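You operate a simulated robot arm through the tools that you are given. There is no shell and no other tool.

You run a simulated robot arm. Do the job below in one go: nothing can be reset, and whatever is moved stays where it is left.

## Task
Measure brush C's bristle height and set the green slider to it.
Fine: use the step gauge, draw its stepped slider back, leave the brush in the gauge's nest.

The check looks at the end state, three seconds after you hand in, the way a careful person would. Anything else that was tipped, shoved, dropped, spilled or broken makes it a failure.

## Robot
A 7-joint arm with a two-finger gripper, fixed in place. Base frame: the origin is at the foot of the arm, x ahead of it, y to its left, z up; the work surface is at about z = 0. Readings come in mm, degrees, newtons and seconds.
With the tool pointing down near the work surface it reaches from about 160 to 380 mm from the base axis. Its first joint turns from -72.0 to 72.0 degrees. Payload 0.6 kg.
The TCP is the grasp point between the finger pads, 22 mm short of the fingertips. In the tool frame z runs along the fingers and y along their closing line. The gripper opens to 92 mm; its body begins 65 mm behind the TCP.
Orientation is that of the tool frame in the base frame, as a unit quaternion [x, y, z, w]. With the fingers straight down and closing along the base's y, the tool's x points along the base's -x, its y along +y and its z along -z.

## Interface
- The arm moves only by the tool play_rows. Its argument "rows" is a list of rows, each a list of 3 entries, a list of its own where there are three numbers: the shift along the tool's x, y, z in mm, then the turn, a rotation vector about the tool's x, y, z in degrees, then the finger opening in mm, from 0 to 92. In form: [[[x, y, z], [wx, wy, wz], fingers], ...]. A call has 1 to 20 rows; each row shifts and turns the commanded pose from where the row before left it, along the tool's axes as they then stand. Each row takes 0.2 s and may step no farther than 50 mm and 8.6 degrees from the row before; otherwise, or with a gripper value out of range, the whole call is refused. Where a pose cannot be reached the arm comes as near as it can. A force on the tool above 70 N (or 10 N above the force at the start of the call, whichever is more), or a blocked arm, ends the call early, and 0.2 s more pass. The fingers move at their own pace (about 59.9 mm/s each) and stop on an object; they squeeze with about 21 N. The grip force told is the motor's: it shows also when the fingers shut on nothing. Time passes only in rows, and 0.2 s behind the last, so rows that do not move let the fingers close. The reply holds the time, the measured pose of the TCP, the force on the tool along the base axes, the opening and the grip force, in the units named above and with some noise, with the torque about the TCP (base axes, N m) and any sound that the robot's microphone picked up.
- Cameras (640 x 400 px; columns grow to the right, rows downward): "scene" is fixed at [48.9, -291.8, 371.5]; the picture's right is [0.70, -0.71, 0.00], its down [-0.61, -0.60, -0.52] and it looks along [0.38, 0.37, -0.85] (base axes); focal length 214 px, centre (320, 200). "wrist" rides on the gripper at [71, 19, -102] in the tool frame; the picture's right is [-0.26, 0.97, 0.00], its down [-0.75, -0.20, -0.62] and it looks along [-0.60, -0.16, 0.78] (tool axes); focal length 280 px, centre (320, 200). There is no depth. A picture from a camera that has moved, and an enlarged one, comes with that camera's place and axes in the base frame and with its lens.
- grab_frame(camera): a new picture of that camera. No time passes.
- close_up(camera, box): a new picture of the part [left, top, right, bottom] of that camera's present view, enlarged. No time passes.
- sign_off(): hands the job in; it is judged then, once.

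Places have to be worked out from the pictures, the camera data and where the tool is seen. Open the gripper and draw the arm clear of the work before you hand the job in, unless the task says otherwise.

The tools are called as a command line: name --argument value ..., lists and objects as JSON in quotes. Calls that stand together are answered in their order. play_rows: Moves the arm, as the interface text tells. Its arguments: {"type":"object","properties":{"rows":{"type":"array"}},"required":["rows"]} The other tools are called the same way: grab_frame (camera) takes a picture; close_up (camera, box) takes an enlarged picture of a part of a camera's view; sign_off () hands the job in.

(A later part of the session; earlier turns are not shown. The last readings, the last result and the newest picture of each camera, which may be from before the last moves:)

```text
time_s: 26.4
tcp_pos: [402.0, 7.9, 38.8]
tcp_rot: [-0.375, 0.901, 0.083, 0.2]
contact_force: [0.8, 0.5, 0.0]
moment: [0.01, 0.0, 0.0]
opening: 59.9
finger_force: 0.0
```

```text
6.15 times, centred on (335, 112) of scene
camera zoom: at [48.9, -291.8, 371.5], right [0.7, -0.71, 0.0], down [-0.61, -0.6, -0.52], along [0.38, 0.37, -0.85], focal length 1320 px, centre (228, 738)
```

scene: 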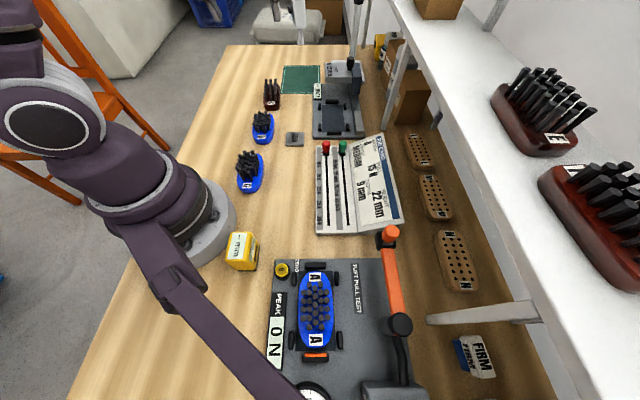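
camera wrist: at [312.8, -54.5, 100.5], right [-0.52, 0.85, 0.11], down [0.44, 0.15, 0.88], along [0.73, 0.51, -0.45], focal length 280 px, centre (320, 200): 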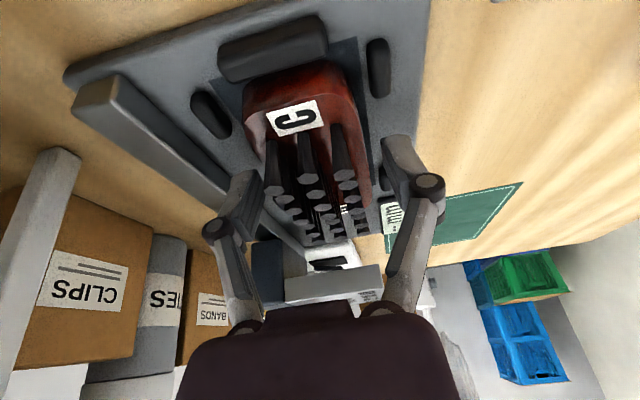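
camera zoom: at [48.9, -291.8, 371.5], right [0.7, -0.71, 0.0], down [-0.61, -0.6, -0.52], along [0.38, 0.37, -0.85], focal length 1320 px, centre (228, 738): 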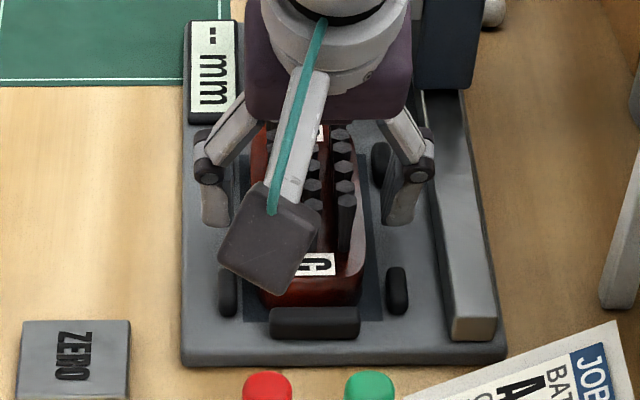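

The brush is released and stands in the nest. I'll lift straight up and back, then inspect the nest.

play_rows --rows '[[[-2.1, 0, -4.5], [0, 0, 0], 60], [[-2.1, 0, -4.5], [0, 0, 0], 60], [[-4.23, 0, -9.06], [0, 0, 0], 60], [[-4.23, 0, -9.06], [0, 0, 0], 60], [[-4.23, 0, -9.06], [0, 0, 0], 60], [[-4.23, 0, -9.06], [0, 0, 0], 60], [[-4.23, 0, -9.06], [0, 0, 0], 60], [[-4.23, 0, -9.06], [0, 0, 0], 60], [[-4.23, 0, -9.06], [0, 0, 0], 60], [[-4.23, 0, -9.06], [0, 0, 0], 60], [[0, 0, 0], [0, 0, 0], 60]]'

grab_frame --camera "wrist"

close_up --camera "scene" --box '[280, 20, 400, 150]'

```text
time_s: 28.8
tcp_pos: [402.9, 7.0, 128.0]
tcp_rot: [-0.374, 0.902, 0.082, 0.199]
contact_force: [-0.5, 0.5, 0.8]
moment: [-0.01, 0.01, 0.01]
opening: 59.8
finger_force: 0.0
```

```text
taken
camera wrist: at [312.4, -55.3, 190.3], right [-0.52, 0.85, 0.11], down [0.44, 0.15, 0.88], along [0.73, 0.51, -0.45], focal length 280 px, centre (320, 200)
```

wrist: 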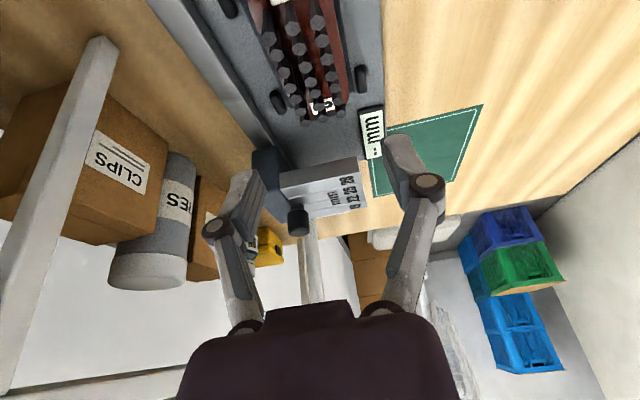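

```text
3.08 times, centred on (340, 85) of scene
camera zoom: at [48.9, -291.8, 371.5], right [0.7, -0.71, 0.0], down [-0.61, -0.6, -0.52], along [0.38, 0.37, -0.85], focal length 660 px, centre (258, 554)
```

zoom: 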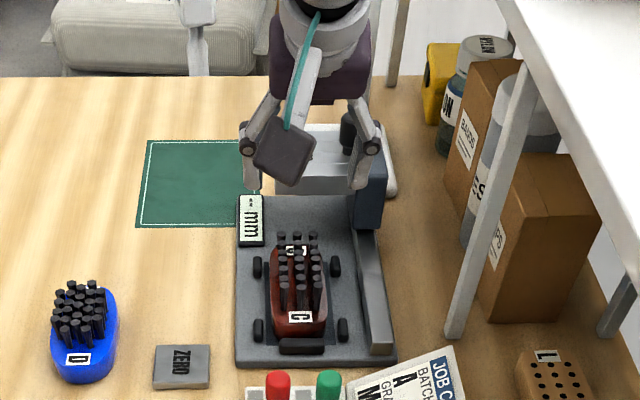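

Brush C is seated in the nest between the pads. Next I'll locate the slider's knob precisely from this nearer view.

close_up --camera "wrist" --box '[230, 90, 400, 250]'

close_up --camera "scene" --box '[315, 40, 375, 100]'

```text
2.50 times, centred on (315, 170) of wrist
camera zoom: at [312.4, -55.3, 190.3], right [-0.52, 0.85, 0.11], down [0.44, 0.15, 0.88], along [0.73, 0.51, -0.45], focal length 701 px, centre (332, 275)
```

zoom: 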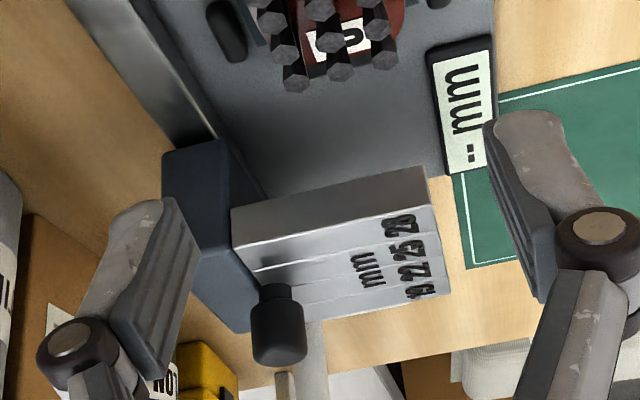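

```text
6.67 times, centred on (345, 70) of scene
camera zoom: at [48.9, -291.8, 371.5], right [0.7, -0.71, 0.0], down [-0.61, -0.6, -0.52], along [0.38, 0.37, -0.85], focal length 1430 px, centre (153, 1067)
```

zoom: 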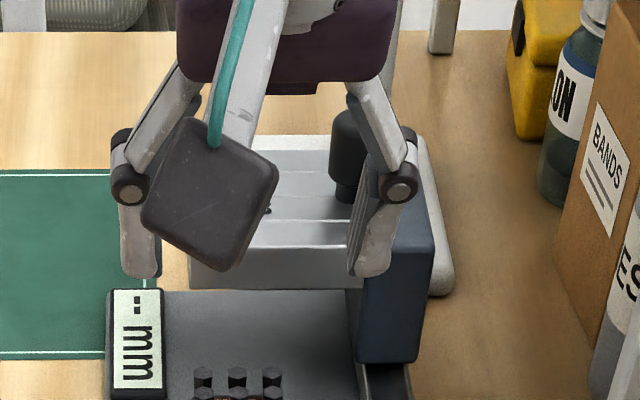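

The knob axis is near (519, 61) and the body spans z≈77–100, so I need a strongly leaned tool. I'll yaw the lean direction to about 10° and lean to about 60° here in free air, then test the reach.

play_rows --rows '[[[0, 0, 0], [2.96, 0, 6.34], 60], [[0, 0, 0], [2.96, 0, 6.34], 60], [[0, 0, 0], [2.96, 0, 6.34], 60], [[0, 0, 0], [2.96, 0, 6.34], 60], [[0, 0, 0], [2.96, 0, 6.34], 60], [[0, 0, -2], [0, -7, 0], 60], [[0, 0, -2], [0, -7, 0], 60], [[0, 0, -2], [0, -7, 0], 60], [[0, 0, -2], [0, -7, 0], 60], [[0, 0, -2], [0, -7, 0], 60], [[0, 0, 0], [0, 0, 0], 60]]'

grab_frame --camera "wrist"

grab_frame --camera "scene"

```text
time_s: 31.2
tcp_pos: [396.1, 6.5, 136.0]
tcp_rot: [-0.077, 0.862, 0.044, 0.499]
contact_force: [0.6, -0.3, 0.4]
moment: [-0.01, 0.03, -0.01]
opening: 60.1
finger_force: 0.0
```

```text
taken
camera wrist: at [270.2, 3.3, 124.5], right [-0.04, 0.97, 0.23], down [-0.13, -0.23, 0.96], along [0.99, 0.01, 0.13], focal length 280 px, centre (320, 200)
```

wrist: 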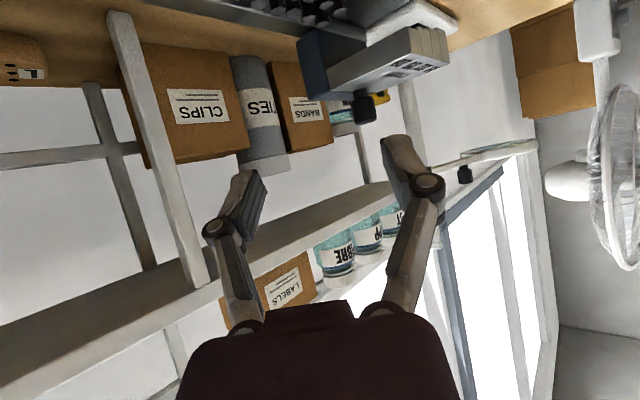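

```text
taken
```

scene: 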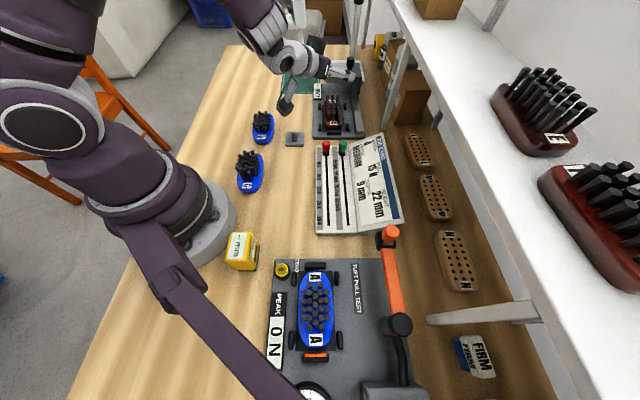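

The 60° lean was reached cleanly at TCP (395.4, 6.5, 135). I'll extend outward toward the hover point above the knob in stages, watching whether the reach holds.

play_rows --rows '[[[-6.52, 3.18, 10.4], [0, 0, 0], 60], [[-6.52, 3.18, 10.4], [0, 0, 0], 60], [[-6.52, 3.18, 10.4], [0, 0, 0], 60], [[-6.52, 3.18, 10.4], [0, 0, 0], 60], [[-6.52, 3.18, 10.4], [0, 0, 0], 60], [[-6.52, 3.18, 10.4], [0, 0, 0], 60], [[0, 0, 0], [0, 0, 0], 60]]'

grab_frame --camera "wrist"

close_up --camera "scene" --box '[240, 0, 400, 130]'

```text
time_s: 32.8
tcp_pos: [464.2, 39.8, 139.8]
tcp_rot: [-0.077, 0.863, 0.044, 0.498]
contact_force: [0.1, 0.4, 0.2]
moment: [0.01, 0.03, -0.02]
opening: 59.8
finger_force: 0.0
```

```text
taken
camera wrist: at [338.9, 35.7, 128.0], right [-0.04, 0.97, 0.23], down [-0.13, -0.23, 0.96], along [0.99, 0.01, 0.13], focal length 280 px, centre (320, 200)
```

wrist: 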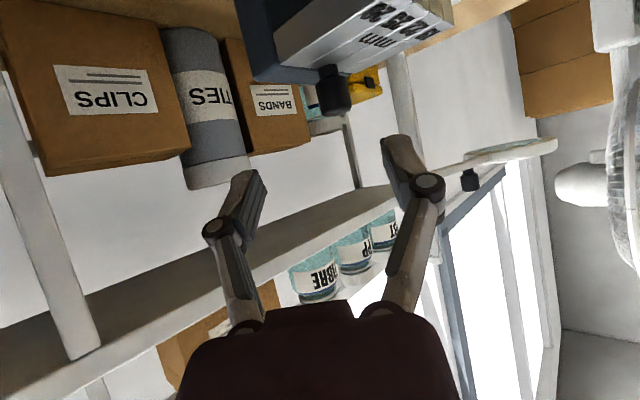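

```text
3.08 times, centred on (320, 65) of scene
camera zoom: at [49.0, -291.8, 371.5], right [0.7, -0.71, 0.0], down [-0.61, -0.6, -0.52], along [0.38, 0.37, -0.85], focal length 660 px, centre (320, 615)
```

zoom: 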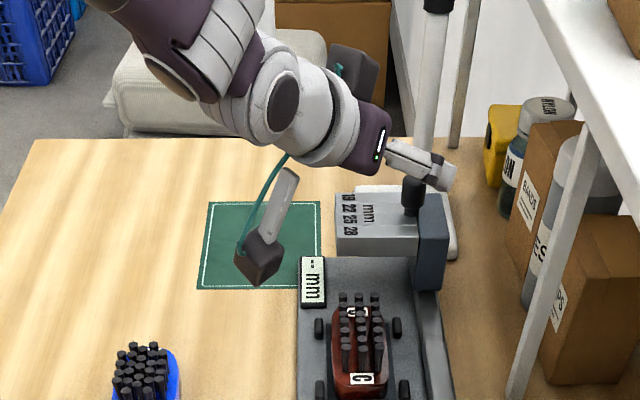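

The extension works (TCP at (464, 39, 139)), and the knob projects consistently to about (519, 62, 88). I'll continue to the hover above the knob.

play_rows --rows '[[[-6.52, 3.18, 10.4], [0, 0, 0], 60], [[-6.52, 3.18, 10.4], [0, 0, 0], 60], [[-6.52, 3.18, 10.4], [0, 0, 0], 60], [[-6.52, 3.18, 10.4], [0, 0, 0], 60], [[0, 0, 0], [0, 0, 0], 60], [[0, 0, 0], [0, 0, 0], 60]]'

grab_frame --camera "wrist"

close_up --camera "scene" --box '[240, 0, 400, 130]'

```text
time_s: 34.2
tcp_pos: [508.6, 58.6, 140.2]
tcp_rot: [-0.077, 0.863, 0.045, 0.498]
contact_force: [-0.1, 0.5, -0.1]
moment: [-0.01, 0.01, -0.03]
opening: 59.7
finger_force: 0.1
```

```text
taken
camera wrist: at [384.5, 55.8, 129.5], right [-0.04, 0.97, 0.23], down [-0.13, -0.23, 0.96], along [0.99, 0.01, 0.13], focal length 280 px, centre (320, 200)
```

wrist: 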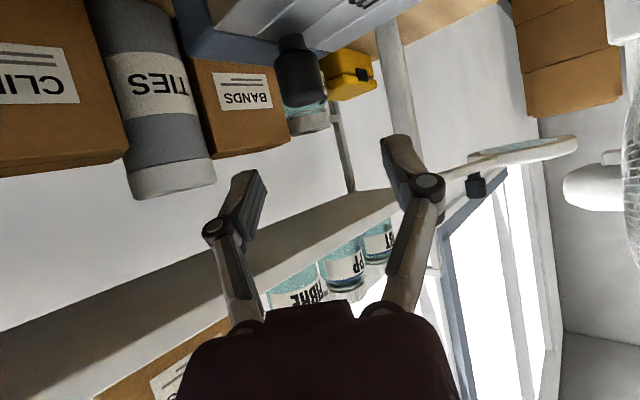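

```text
3.08 times, centred on (320, 65) of scene
camera zoom: at [48.9, -291.8, 371.5], right [0.7, -0.71, 0.0], down [-0.61, -0.6, -0.52], along [0.38, 0.37, -0.85], focal length 660 px, centre (320, 615)
```

zoom: 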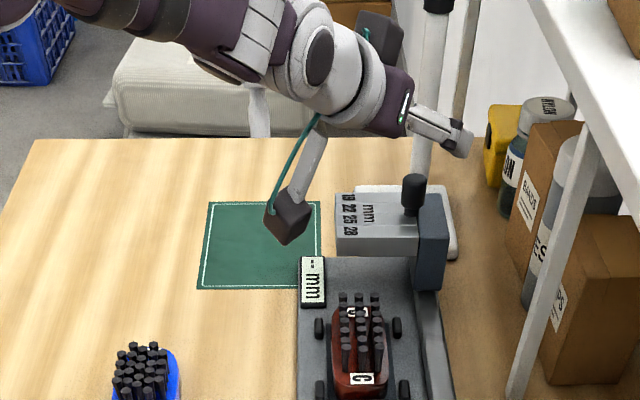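

TCP reached (509.7, 59, 140), almost straight above the knob. I'll descend slowly to z≈103 with the fingers either side of the knob and inspect.

play_rows --rows '[[[5.35, 0.15, 3.07], [0, 0, 0], 60], [[5.35, 0.15, 3.07], [0, 0, 0], 60], [[5.35, 0.15, 3.07], [0, 0, 0], 60], [[5.35, 0.15, 3.07], [0, 0, 0], 60], [[5.35, 0.15, 3.07], [0, 0, 0], 60], [[5.35, 0.15, 3.07], [0, 0, 0], 60], [[0, 0, 0], [0, 0, 0], 60]]'

grab_frame --camera "wrist"

close_up --camera "scene" --box '[290, 20, 390, 110]'

```text
time_s: 35.8
tcp_pos: [509.7, 60.0, 104.3]
tcp_rot: [-0.077, 0.863, 0.044, 0.498]
contact_force: [-0.3, 0.2, -0.4]
moment: [-0.01, -0.01, -0.05]
opening: 60.0
finger_force: 0.1
```

```text
taken
camera wrist: at [385.2, 56.7, 93.0], right [-0.04, 0.97, 0.23], down [-0.13, -0.23, 0.96], along [0.99, 0.01, 0.13], focal length 280 px, centre (320, 200)
```

wrist: 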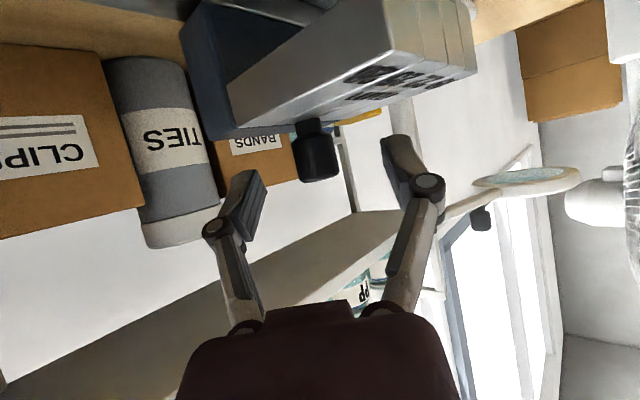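

```text
4.44 times, centred on (340, 65) of scene
camera zoom: at [48.9, -291.8, 371.5], right [0.7, -0.71, 0.0], down [-0.61, -0.6, -0.52], along [0.38, 0.37, -0.85], focal length 953 px, centre (231, 800)
```

zoom: 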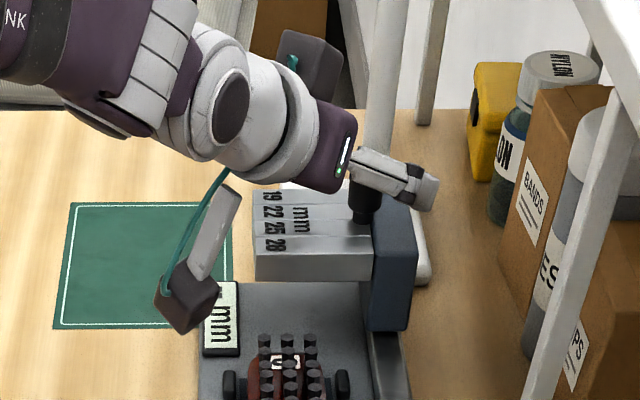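

The knob lies between the fingers, centred within about 1–2 mm. I'll lower 5 mm more with contact monitoring, then close partway.

play_rows --rows '[[[1.55, 0, 0.88], [0, 0, 0], 60], [[1.55, 0, 0.88], [0, 0, 0], 60], [[1.55, 0, 0.88], [0, 0, 0], 60], [[0, 0, 0], [0, 0, 0], 45], [[0, 0, 0], [0, 0, 0], 34], [[0, 0, 0], [0, 0, 0], 34]]'

grab_frame --camera "wrist"

close_up --camera "wrist" --box '[220, 80, 440, 250]'

close_up --camera "scene" --box '[310, 30, 380, 90]'

```text
time_s: 37.2
tcp_pos: [511.2, 59.8, 97.9]
tcp_rot: [-0.077, 0.862, 0.045, 0.498]
contact_force: [0.7, 0.3, -0.6]
moment: [-0.01, -0.02, 0.0]
opening: 34.0
finger_force: 0.1
```

```text
taken
camera wrist: at [385.2, 56.5, 87.2], right [-0.04, 0.97, 0.23], down [-0.13, -0.23, 0.96], along [0.99, 0.01, 0.13], focal length 280 px, centre (320, 200)
```

wrist: 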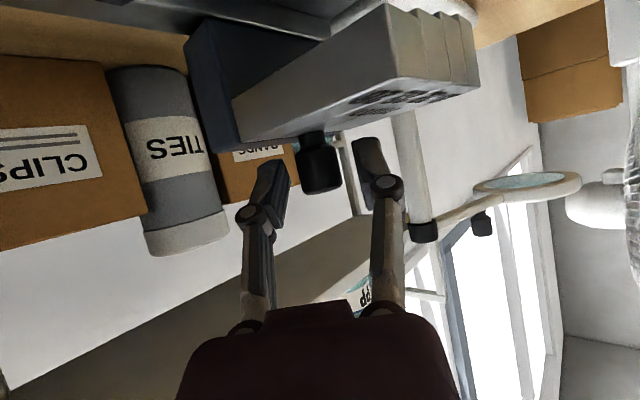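

```text
2.35 times, centred on (330, 165) of wrist
camera zoom: at [385.2, 56.5, 87.2], right [-0.04, 0.97, 0.23], down [-0.13, -0.23, 0.96], along [0.99, 0.01, 0.13], focal length 660 px, centre (296, 282)
```

zoom: 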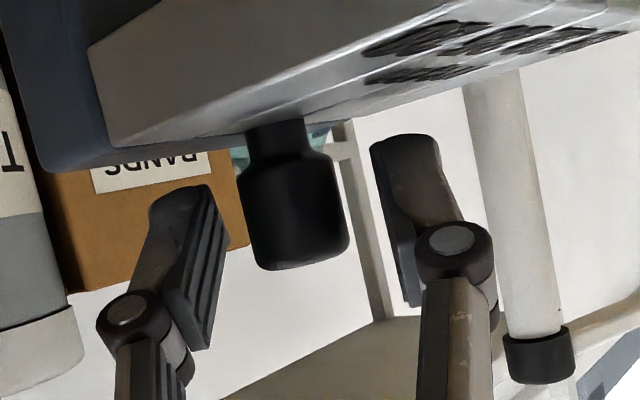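

```text
6.67 times, centred on (345, 60) of scene
camera zoom: at [48.9, -291.8, 371.5], right [0.7, -0.71, 0.0], down [-0.61, -0.6, -0.52], along [0.38, 0.37, -0.85], focal length 1430 px, centre (153, 1133)
```

zoom: 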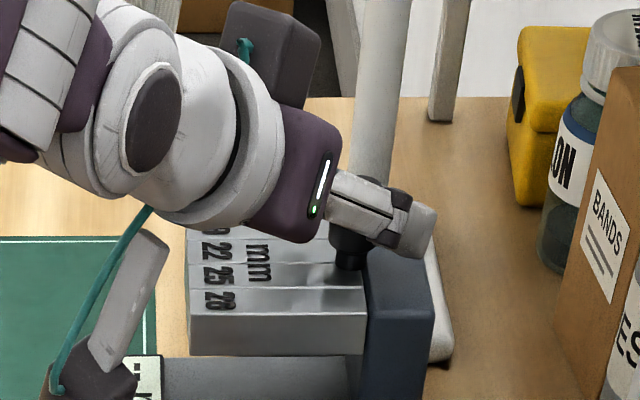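

The knob (about 22 mm across) is centred between the pads to within a millimetre and nothing is touching. I'll close onto the knob.

play_rows --rows '[[[0, 0, 0], [0, 0, 0], 28], [[0, 0, 0], [0, 0, 0], 24], [[0, 0, 0], [0, 0, 0], 20], [[0, 0, 0], [0, 0, 0], 12], [[0, 0, 0], [0, 0, 0], 12]]'

close_up --camera "wrist" --box '[220, 80, 440, 250]'

close_up --camera "scene" --box '[310, 30, 380, 110]'

```text
time_s: 38.4
tcp_pos: [510.0, 59.4, 97.9]
tcp_rot: [-0.076, 0.863, 0.043, 0.498]
contact_force: [0.7, -4.1, 1.0]
moment: [-0.04, -0.02, -0.06]
opening: 19.0
finger_force: 28.0
```

```text
2.35 times, centred on (330, 165) of wrist
camera zoom: at [385.3, 56.3, 87.3], right [-0.04, 0.97, 0.23], down [-0.13, -0.23, 0.97], along [0.99, 0.01, 0.13], focal length 660 px, centre (296, 282)
```

zoom: 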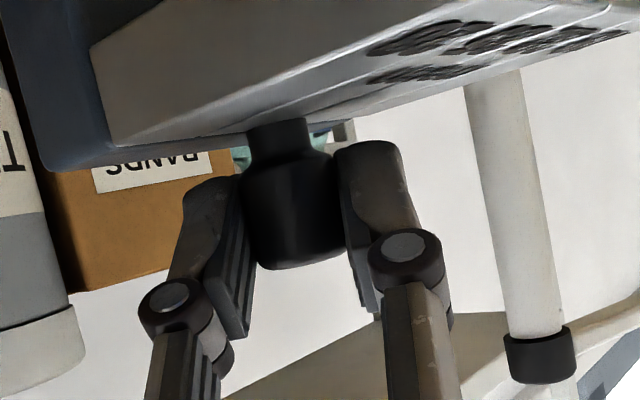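

```text
5.00 times, centred on (345, 70) of scene
camera zoom: at [48.9, -291.8, 371.5], right [0.7, -0.71, 0.0], down [-0.61, -0.6, -0.52], along [0.38, 0.37, -0.85], focal length 1072 px, centre (195, 850)
```

zoom: 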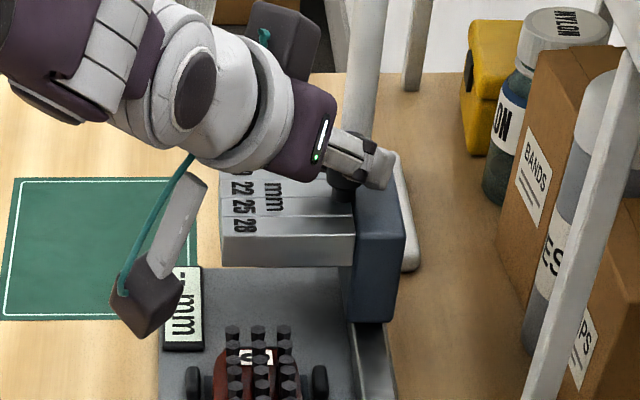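

The knob is gripped (19 mm opening, small side force). I'll draw it slowly toward the brush along the rail direction, 25 mm to begin, watching the forces.

play_rows --rows '[[[1.02, -1.43, -1.78], [0, 0, 0], 12], [[1.02, -1.43, -1.78], [0, 0, 0], 12], [[2.05, -2.86, -3.56], [0, 0, 0], 12], [[2.05, -2.86, -3.56], [0, 0, 0], 12], [[2.05, -2.86, -3.56], [0, 0, 0], 12], [[2.05, -2.86, -3.56], [0, 0, 0], 12], [[0, 0, 0], [0, 0, 0], 12]]'

close_up --camera "wrist" --box '[220, 80, 440, 250]'

close_up --camera "scene" --box '[300, 40, 380, 140]'

```text
time_s: 40.0
tcp_pos: [493.0, 41.0, 97.6]
tcp_rot: [-0.077, 0.862, 0.044, 0.499]
contact_force: [9.0, -9.5, 7.1]
moment: [-0.13, -0.28, -0.11]
opening: 19.0
finger_force: 27.7
```

```text
2.35 times, centred on (330, 165) of wrist
camera zoom: at [367.7, 38.8, 87.1], right [-0.04, 0.97, 0.23], down [-0.13, -0.23, 0.97], along [0.99, 0.01, 0.13], focal length 660 px, centre (296, 282)
```

zoom: 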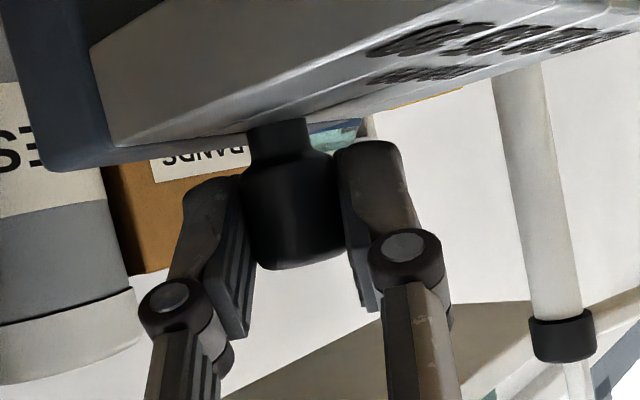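

```text
4.00 times, centred on (340, 90) of scene
camera zoom: at [48.9, -291.8, 371.5], right [0.7, -0.71, 0.0], down [-0.61, -0.6, -0.52], along [0.38, 0.37, -0.85], focal length 858 px, centre (240, 640)
```

zoom: 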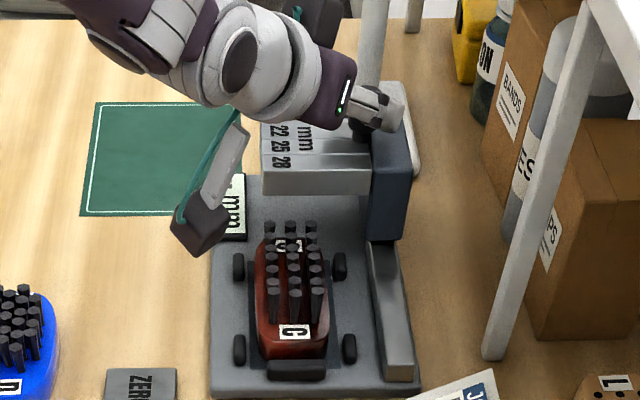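

The slider glides freely. A sideways force of about 13 N shows the rail direction is nearer 45.6°, so I'll correct for that and pull a further 15 mm.

play_rows --rows '[[[-0.23, -0.29, 0.1], [0, 0, 0], 12], [[1.22, -1.74, -2.12], [0, 0, 0], 12], [[1.22, -1.74, -2.12], [0, 0, 0], 12], [[1.22, -1.74, -2.12], [0, 0, 0], 12], [[1.22, -1.74, -2.12], [0, 0, 0], 12], [[1.22, -1.74, -2.12], [0, 0, 0], 12], [[0, 0, 0], [0, 0, 0], 12]]'

close_up --camera "scene" --box '[300, 40, 380, 140]'

```text
time_s: 41.6
tcp_pos: [484.0, 32.2, 97.7]
tcp_rot: [-0.076, 0.863, 0.042, 0.498]
contact_force: [14.1, -14.2, 0.2]
moment: [-0.19, -0.19, -0.11]
opening: 19.2
finger_force: 28.5
```

```text
4.00 times, centred on (340, 90) of scene
camera zoom: at [48.9, -291.8, 371.5], right [0.7, -0.71, 0.0], down [-0.61, -0.6, -0.52], along [0.38, 0.37, -0.85], focal length 858 px, centre (240, 640)
```

zoom: 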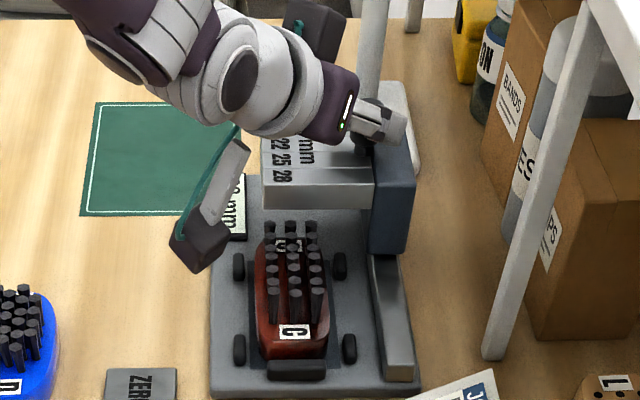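

Sideways force has risen to about 20 N with no resistance along the rail. I'll check the exact camera pose to see how far the actual path departs from the commanded one.

grab_frame --camera "wrist"

close_up --camera "wrist" --box '[220, 80, 440, 250]'

```text
taken
camera wrist: at [356.9, 28.1, 87.3], right [-0.04, 0.97, 0.23], down [-0.13, -0.23, 0.97], along [0.99, 0.01, 0.13], focal length 280 px, centre (320, 200)
```

wrist: 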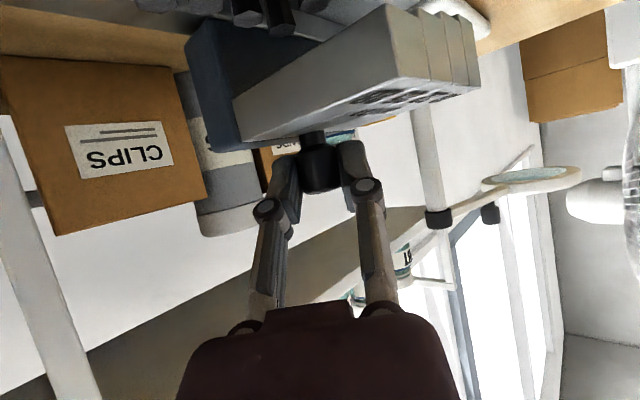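

```text
2.35 times, centred on (330, 165) of wrist
camera zoom: at [356.9, 28.1, 87.3], right [-0.04, 0.97, 0.23], down [-0.13, -0.23, 0.97], along [0.99, 0.01, 0.13], focal length 660 px, centre (296, 282)
```

zoom: 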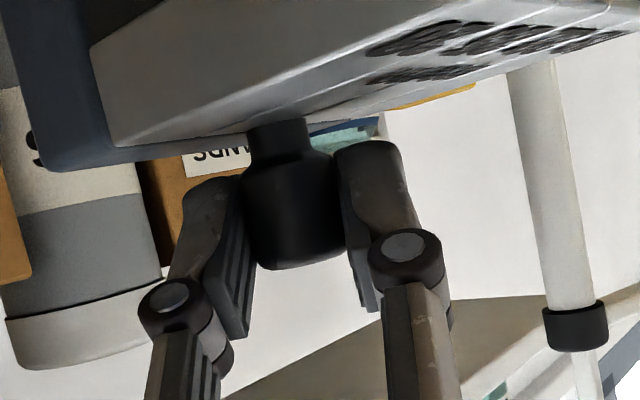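

The camera pose says the motion followed about 45° with no slip at the knob. To find which way relieves the sideways load I'll make a tiny 0.4 mm test move across the rail and compare the force.

play_rows --rows '[[[-0.11, -0.33, 0.2], [0, 0, 0], 12], [[0, 0, 0], [0, 0, 0], 12]]'

```text
time_s: 42.2
tcp_pos: [482.7, 30.3, 98.5]
tcp_rot: [-0.076, 0.863, 0.043, 0.498]
contact_force: [13.7, -13.9, 0.1]
moment: [-0.22, -0.11, -0.06]
opening: 19.2
finger_force: 28.0
```

The force barely changed, so I'll hold still for a second to see whether it drifts with time (controller wind-up) or is static.

play_rows --rows '[[[0, 0, 0], [0, 0, 0], 12], [[0, 0, 0], [0, 0, 0], 12], [[0, 0, 0], [0, 0, 0], 12], [[0, 0, 0], [0, 0, 0], 12], [[0, 0, 0], [0, 0, 0], 12]]'

play_rows --rows '[[[-0.22, -0.66, 0.4], [0, 0, 0], 12], [[0, 0, 0], [0, 0, 0], 12], [[0, 0, 0], [0, 0, 0], 12]]'

```text
time_s: 43.4
tcp_pos: [482.5, 30.3, 97.9]
tcp_rot: [-0.076, 0.863, 0.043, 0.498]
contact_force: [11.3, -14.1, -1.1]
moment: [-0.2, -0.15, -0.08]
opening: 19.4
finger_force: 27.8
```

```text
time_s: 44.2
tcp_pos: [484.3, 31.0, 98.7]
tcp_rot: [-0.077, 0.863, 0.045, 0.498]
contact_force: [1.7, -2.1, 1.2]
moment: [-0.02, -0.08, 0.01]
opening: 19.4
finger_force: 27.8
```

The 0.8 mm correction relieved the load (now under 3 N). I'll continue the pull in 2 mm steps with the direction adjusted to about 46.5°.

play_rows --rows '[[[0.8, -1.18, -1.4], [0, 0, 0], 12], [[0.8, -1.18, -1.4], [0, 0, 0], 12], [[0.8, -1.18, -1.4], [0, 0, 0], 12], [[0.8, -1.18, -1.4], [0, 0, 0], 12], [[0, 0, 0], [0, 0, 0], 12]]'

close_up --camera "scene" --box '[300, 40, 380, 140]'

grab_frame --camera "wrist"

```text
time_s: 45.4
tcp_pos: [477.2, 26.4, 98.4]
tcp_rot: [-0.077, 0.863, 0.046, 0.497]
contact_force: [-10.9, 11.8, -3.6]
moment: [0.22, 0.05, 0.14]
opening: 19.2
finger_force: 27.7
```

```text
4.00 times, centred on (340, 90) of scene
camera zoom: at [49.0, -291.8, 371.5], right [0.7, -0.71, 0.0], down [-0.61, -0.6, -0.52], along [0.38, 0.37, -0.85], focal length 858 px, centre (240, 640)
```

zoom: 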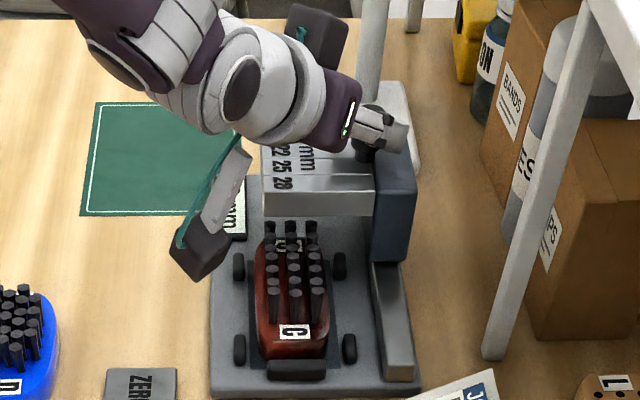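

```text
taken
camera wrist: at [351.7, 22.4, 87.7], right [-0.04, 0.97, 0.23], down [-0.12, -0.23, 0.96], along [0.99, 0.01, 0.13], focal length 280 px, centre (320, 200)
```

wrist: 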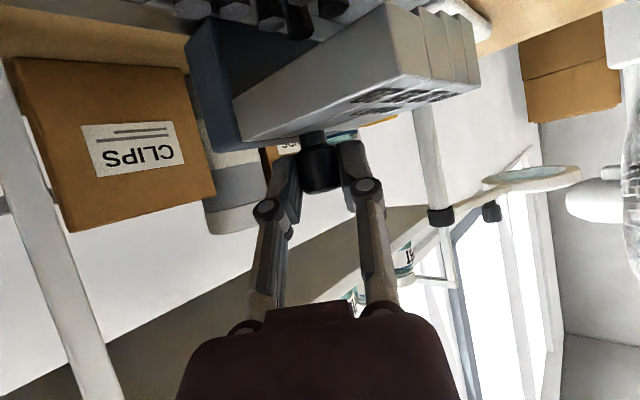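

Force now leans the other way (about 16 N), so the true rail direction is about 45.2°. I'll nudge back 0.3 mm and continue pulling along 45.2°.

play_rows --rows '[[[0.085, 0.25, -0.15], [0, 0, 0], 12], [[0.82, -1.15, -1.42], [0, 0, 0], 12], [[0.82, -1.15, -1.42], [0, 0, 0], 12], [[0.82, -1.15, -1.42], [0, 0, 0], 12], [[0.82, -1.15, -1.42], [0, 0, 0], 12], [[0, 0, 0], [0, 0, 0], 12]]'

close_up --camera "scene" --box '[300, 40, 380, 140]'

```text
time_s: 46.8
tcp_pos: [471.6, 19.9, 99.0]
tcp_rot: [-0.076, 0.863, 0.044, 0.498]
contact_force: [-12.8, 13.0, -7.5]
moment: [0.15, 0.31, 0.14]
opening: 19.0
finger_force: 27.8
```

```text
4.00 times, centred on (340, 90) of scene
camera zoom: at [49.0, -291.8, 371.5], right [0.7, -0.71, 0.0], down [-0.61, -0.6, -0.52], along [0.38, 0.37, -0.85], focal length 858 px, centre (240, 640)
```

zoom: 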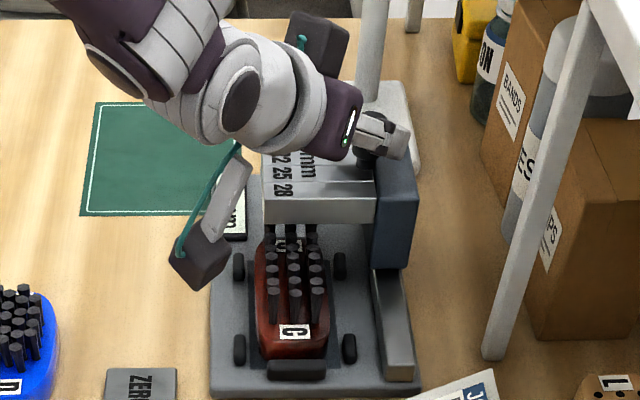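

The block's front edge is now over the first bristle row. I'll trim the sideways and height offset again, then advance 6 mm further in small steps.

play_rows --rows '[[[0.4, 0.41, -0.1], [0, 0, 0], 12], [[0, 0, 0], [0, 0, 0], 12]]'

play_rows --rows '[[[0.82, -1.15, -1.42], [0, 0, 0], 12], [[0.82, -1.15, -1.42], [0, 0, 0], 12], [[0.82, -1.15, -1.42], [0, 0, 0], 12], [[0, 0, 0], [0, 0, 0], 12]]'

close_up --camera "scene" --box '[300, 40, 380, 140]'

```text
time_s: 47.4
tcp_pos: [472.3, 20.1, 98.5]
tcp_rot: [-0.077, 0.862, 0.044, 0.499]
contact_force: [-9.2, 9.4, -10.1]
moment: [0.19, 0.18, 0.11]
opening: 19.3
finger_force: 28.1
```

```text
time_s: 48.4
tcp_pos: [467.9, 16.2, 98.6]
tcp_rot: [-0.076, 0.862, 0.044, 0.499]
contact_force: [-14.2, 15.1, -0.1]
moment: [0.27, 0.15, 0.2]
opening: 19.2
finger_force: 27.9
```

```text
4.00 times, centred on (340, 90) of scene
camera zoom: at [48.9, -291.8, 371.5], right [0.7, -0.71, 0.0], down [-0.61, -0.6, -0.52], along [0.38, 0.37, -0.85], focal length 858 px, centre (240, 640)
```

zoom: 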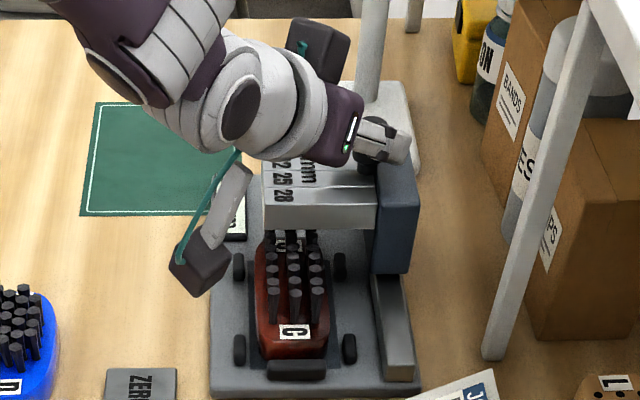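

Still no resistance along the rail at about 62 mm of travel. I'll correct another 0.7 mm sideways and carry on in 2 mm steps.

play_rows --rows '[[[0.2, 0.575, -0.35], [0, 0, 0], 12], [[0, 0, 0], [0, 0, 0], 12]]'

play_rows --rows '[[[0.82, -1.13, -1.43], [0, 0, 0], 12], [[0.82, -1.13, -1.43], [0, 0, 0], 12], [[0, 0, 0], [0, 0, 0], 12]]'

close_up --camera "scene" --box '[300, 40, 380, 140]'

grab_frame --camera "wrist"

```text
time_s: 49.0
tcp_pos: [468.0, 16.5, 98.9]
tcp_rot: [-0.077, 0.863, 0.044, 0.498]
contact_force: [-12.3, 12.2, 2.3]
moment: [0.2, 0.12, 0.11]
opening: 18.7
finger_force: 28.0
```

```text
time_s: 49.8
tcp_pos: [464.5, 13.6, 98.0]
tcp_rot: [-0.076, 0.863, 0.044, 0.497]
contact_force: [-8.4, 7.2, -5.7]
moment: [0.1, 0.18, 0.05]
opening: 19.1
finger_force: 27.6
```

```text
4.00 times, centred on (340, 90) of scene
camera zoom: at [49.0, -291.8, 371.5], right [0.7, -0.71, 0.0], down [-0.61, -0.6, -0.52], along [0.38, 0.37, -0.85], focal length 858 px, centre (240, 640)
```

zoom: 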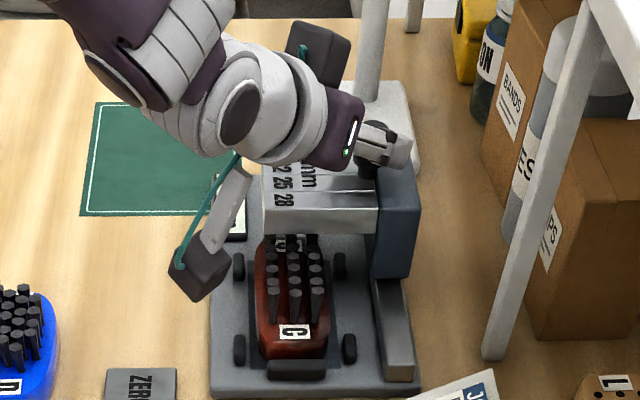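

```text
taken
camera wrist: at [339.3, 10.1, 87.6], right [-0.04, 0.97, 0.23], down [-0.12, -0.23, 0.97], along [0.99, 0.01, 0.13], focal length 280 px, centre (320, 200)
```

wrist: 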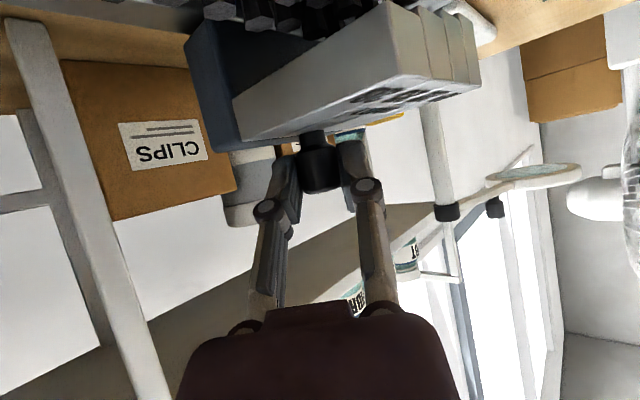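

Travel is about 65 mm and the sideways force has dropped to 11 N. I'll continue in 2 mm steps and watch for a stop.

play_rows --rows '[[[0.88, -1.0, -1.53], [0, 0, 0], 12], [[0.82, -1.14, -1.42], [0, 0, 0], 12], [[0, 0, 0], [0, 0, 0], 12]]'

play_rows --rows '[[[0.82, -1.13, -1.42], [0, 0, 0], 12], [[0.82, -1.14, -1.42], [0, 0, 0], 12], [[0, 0, 0], [0, 0, 0], 12]]'

close_up --camera "scene" --box '[300, 40, 380, 140]'

```text
time_s: 50.6
tcp_pos: [462.0, 9.6, 98.0]
tcp_rot: [-0.077, 0.862, 0.044, 0.499]
contact_force: [-5.3, 4.1, -2.3]
moment: [0.03, 0.09, 0.1]
opening: 19.0
finger_force: 27.9
```

```text
time_s: 51.4
tcp_pos: [459.4, 7.6, 99.5]
tcp_rot: [-0.077, 0.863, 0.044, 0.498]
contact_force: [-1.6, 1.6, -1.1]
moment: [0.04, 0.05, 0.05]
opening: 19.1
finger_force: 27.5
```

```text
4.00 times, centred on (340, 90) of scene
camera zoom: at [48.9, -291.8, 371.5], right [0.7, -0.71, 0.0], down [-0.61, -0.6, -0.52], along [0.38, 0.37, -0.85], focal length 858 px, centre (240, 640)
```

zoom: 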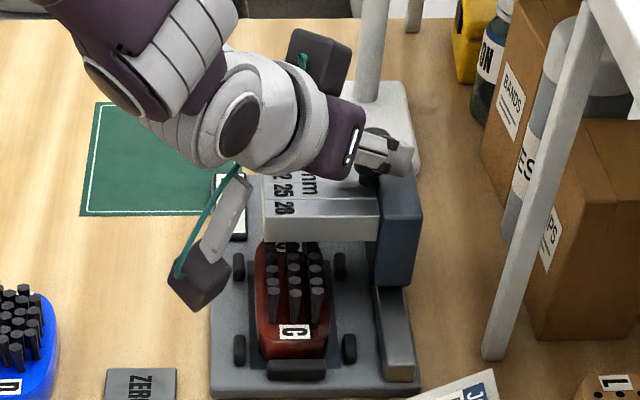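

Travel is about 73 mm, with force near zero and still no stop, so the bristles have passed under the 28 and 25 steps. I'll continue in 2 mm steps.

play_rows --rows '[[[0.82, -1.14, -1.42], [0, 0, 0], 12], [[0.82, -1.14, -1.42], [0, 0, 0], 12], [[0, 0, 0], [0, 0, 0], 12]]'

close_up --camera "scene" --box '[300, 60, 380, 140]'

grab_frame --camera "wrist"

```text
time_s: 52.2
tcp_pos: [456.0, 4.2, 98.0]
tcp_rot: [-0.076, 0.862, 0.043, 0.499]
contact_force: [7.3, -8.1, -3.3]
moment: [-0.07, -0.04, -0.03]
opening: 18.9
finger_force: 28.5
```

```text
5.00 times, centred on (340, 100) of scene
camera zoom: at [49.0, -291.8, 371.5], right [0.7, -0.71, 0.0], down [-0.61, -0.6, -0.52], along [0.38, 0.37, -0.85], focal length 1072 px, centre (220, 700)
```

zoom: 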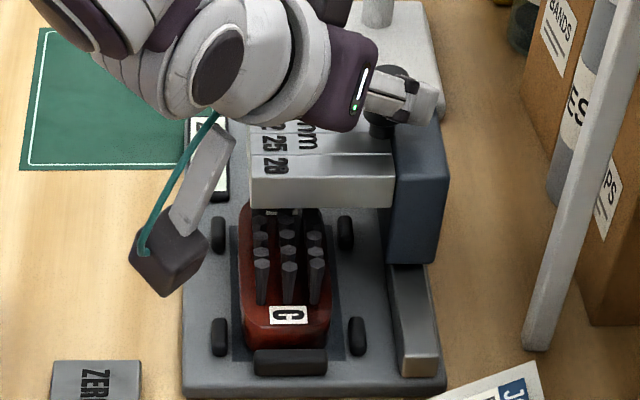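

```text
taken
camera wrist: at [330.5, 1.5, 87.3], right [-0.04, 0.97, 0.22], down [-0.13, -0.23, 0.97], along [0.99, 0.01, 0.13], focal length 280 px, centre (320, 200)
```

wrist: 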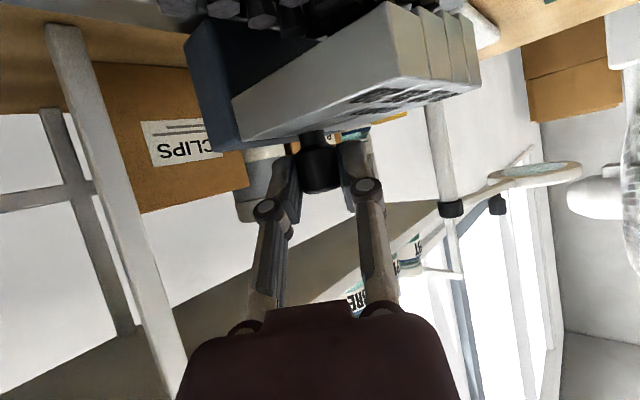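

At 77.5 mm of travel the remaining visible bristles stand clear, with no stop yet. I'll continue by 2 mm steps with a slight sideways trim.

play_rows --rows '[[[0.74, -1.39, -1.28], [0, 0, 0], 12], [[0.82, -1.15, -1.42], [0, 0, 0], 12], [[0, 0, 0], [0, 0, 0], 12]]'

close_up --camera "scene" --box '[300, 60, 380, 140]'

```text
time_s: 53.0
tcp_pos: [453.4, 2.1, 98.2]
tcp_rot: [-0.077, 0.863, 0.043, 0.498]
contact_force: [11.6, -12.3, -2.0]
moment: [-0.18, -0.11, -0.1]
opening: 19.0
finger_force: 27.8
```

```text
5.00 times, centred on (340, 100) of scene
camera zoom: at [48.9, -291.8, 371.5], right [0.7, -0.71, 0.0], down [-0.61, -0.6, -0.52], along [0.38, 0.37, -0.85], focal length 1072 px, centre (220, 700)
```

zoom: 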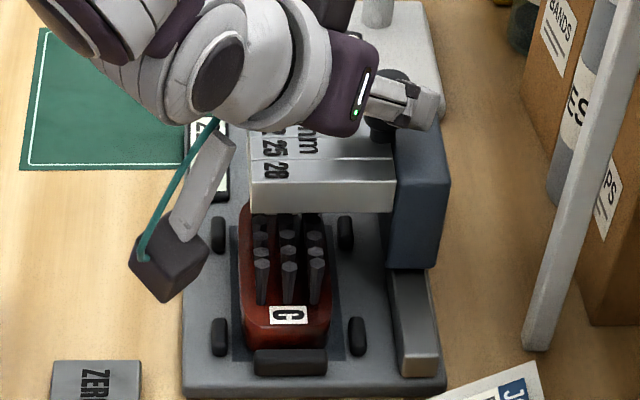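

Still moving freely (about 81 mm). Another 4 mm with a sideways trim.

play_rows --rows '[[[0.68, -1.56, -1.17], [0, 0, 0], 12], [[0.82, -1.15, -1.42], [0, 0, 0], 12], [[0, 0, 0], [0, 0, 0], 12]]'

close_up --camera "scene" --box '[300, 60, 380, 140]'

grab_frame --camera "wrist"

```text
time_s: 53.8
tcp_pos: [450.3, -0.0, 97.9]
tcp_rot: [-0.077, 0.863, 0.045, 0.498]
contact_force: [9.9, -8.6, -1.4]
moment: [-0.06, -0.22, -0.08]
opening: 19.2
finger_force: 28.2
```

```text
5.00 times, centred on (340, 100) of scene
camera zoom: at [48.9, -291.8, 371.5], right [0.7, -0.71, 0.0], down [-0.61, -0.6, -0.52], along [0.38, 0.37, -0.85], focal length 1072 px, centre (220, 700)
```

zoom: 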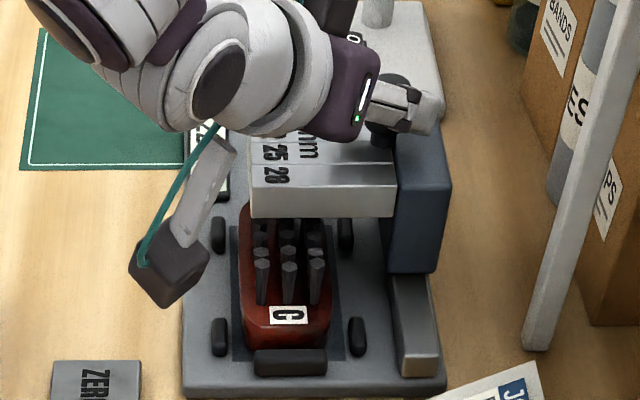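

```text
taken
camera wrist: at [325.3, -4.0, 87.5], right [-0.04, 0.97, 0.23], down [-0.13, -0.23, 0.96], along [0.99, 0.01, 0.13], focal length 280 px, centre (320, 200)
```

wrist: 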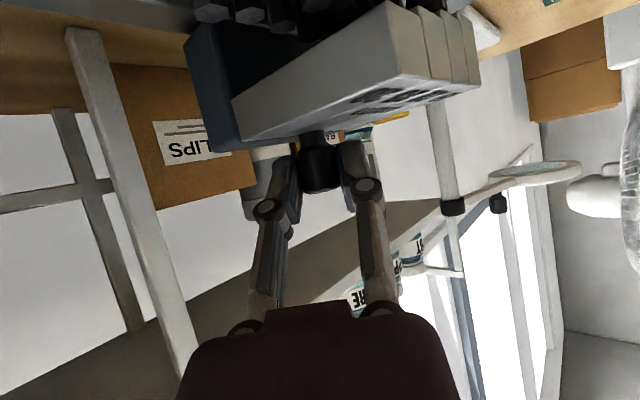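

I notice the display may be changing behind the camera bracket; I'll enlarge it.

close_up --camera "scene" --box '[328, 76, 358, 106]'

close_up --camera "wrist" --box '[180, 0, 500, 160]'

```text
13.33 times, centred on (343, 91) of scene
camera zoom: at [48.9, -291.8, 371.5], right [0.7, -0.71, 0.0], down [-0.61, -0.6, -0.52], along [0.38, 0.37, -0.85], focal length 2860 px, centre (13, 1653)
```

zoom: 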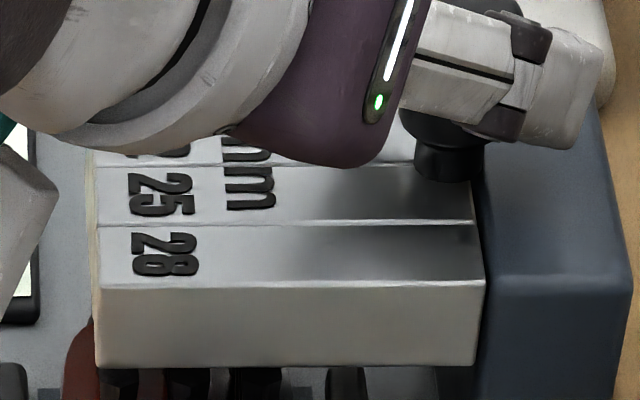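

```text
2.00 times, centred on (340, 80) of wrist
camera zoom: at [325.3, -4.0, 87.5], right [-0.04, 0.97, 0.23], down [-0.13, -0.23, 0.96], along [0.99, 0.01, 0.13], focal length 561 px, centre (280, 440)
```

zoom: 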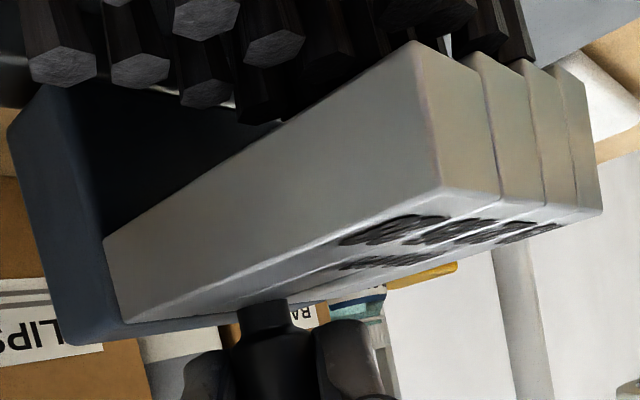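

close_up --camera "scene" --box '[306, 78, 334, 108]'

```text
13.33 times, centred on (320, 93) of scene
camera zoom: at [48.9, -291.8, 371.5], right [0.7, -0.71, 0.0], down [-0.61, -0.6, -0.52], along [0.38, 0.37, -0.85], focal length 2860 px, centre (320, 1627)
```

zoom: 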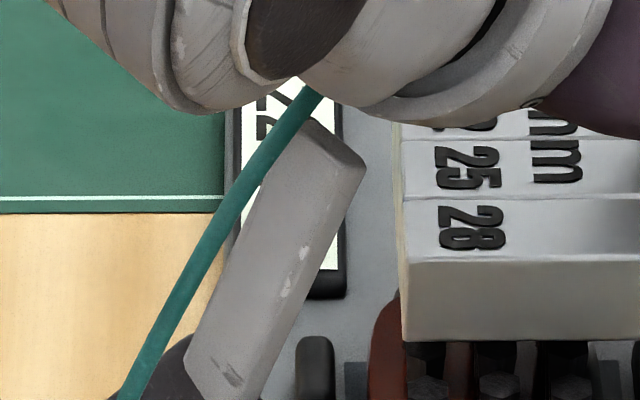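

Part of a number (looks like "2…") now shows on the display behind the bracket. I'll keep advancing in 2 mm steps to find where the slider actually stops.

play_rows --rows '[[[0.72, -1.45, -1.25], [0, 0, 0], 12], [[0, 0, 0], [0, 0, 0], 12]]'

play_rows --rows '[[[0.82, -1.15, -1.42], [0, 0, 0], 12], [[0, 0, 0], [0, 0, 0], 12]]'

close_up --camera "scene" --box '[300, 60, 380, 140]'

close_up --camera "scene" --box '[306, 78, 334, 108]'

```text
time_s: 54.4
tcp_pos: [450.2, -1.4, 99.0]
tcp_rot: [-0.077, 0.863, 0.045, 0.497]
contact_force: [0.4, -0.2, 2.5]
moment: [-0.01, -0.11, 0.04]
opening: 18.9
finger_force: 28.4
```

```text
time_s: 55.0
tcp_pos: [448.1, -3.6, 99.2]
tcp_rot: [-0.076, 0.863, 0.045, 0.498]
contact_force: [-6.1, 7.1, 6.2]
moment: [0.1, -0.01, 0.11]
opening: 18.8
finger_force: 27.7
```

```text
5.00 times, centred on (340, 100) of scene
camera zoom: at [48.9, -291.8, 371.5], right [0.7, -0.71, 0.0], down [-0.61, -0.6, -0.52], along [0.38, 0.37, -0.85], focal length 1072 px, centre (220, 700)
```

zoom: 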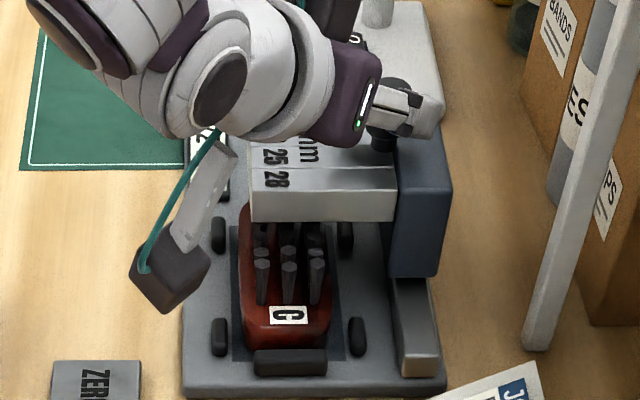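

```text
13.33 times, centred on (320, 93) of scene
camera zoom: at [48.9, -291.8, 371.5], right [0.7, -0.71, 0.0], down [-0.61, -0.6, -0.52], along [0.38, 0.37, -0.85], focal length 2860 px, centre (320, 1627)
```

zoom: 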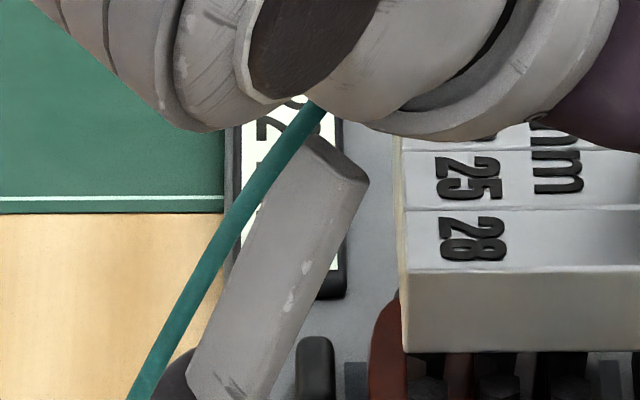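

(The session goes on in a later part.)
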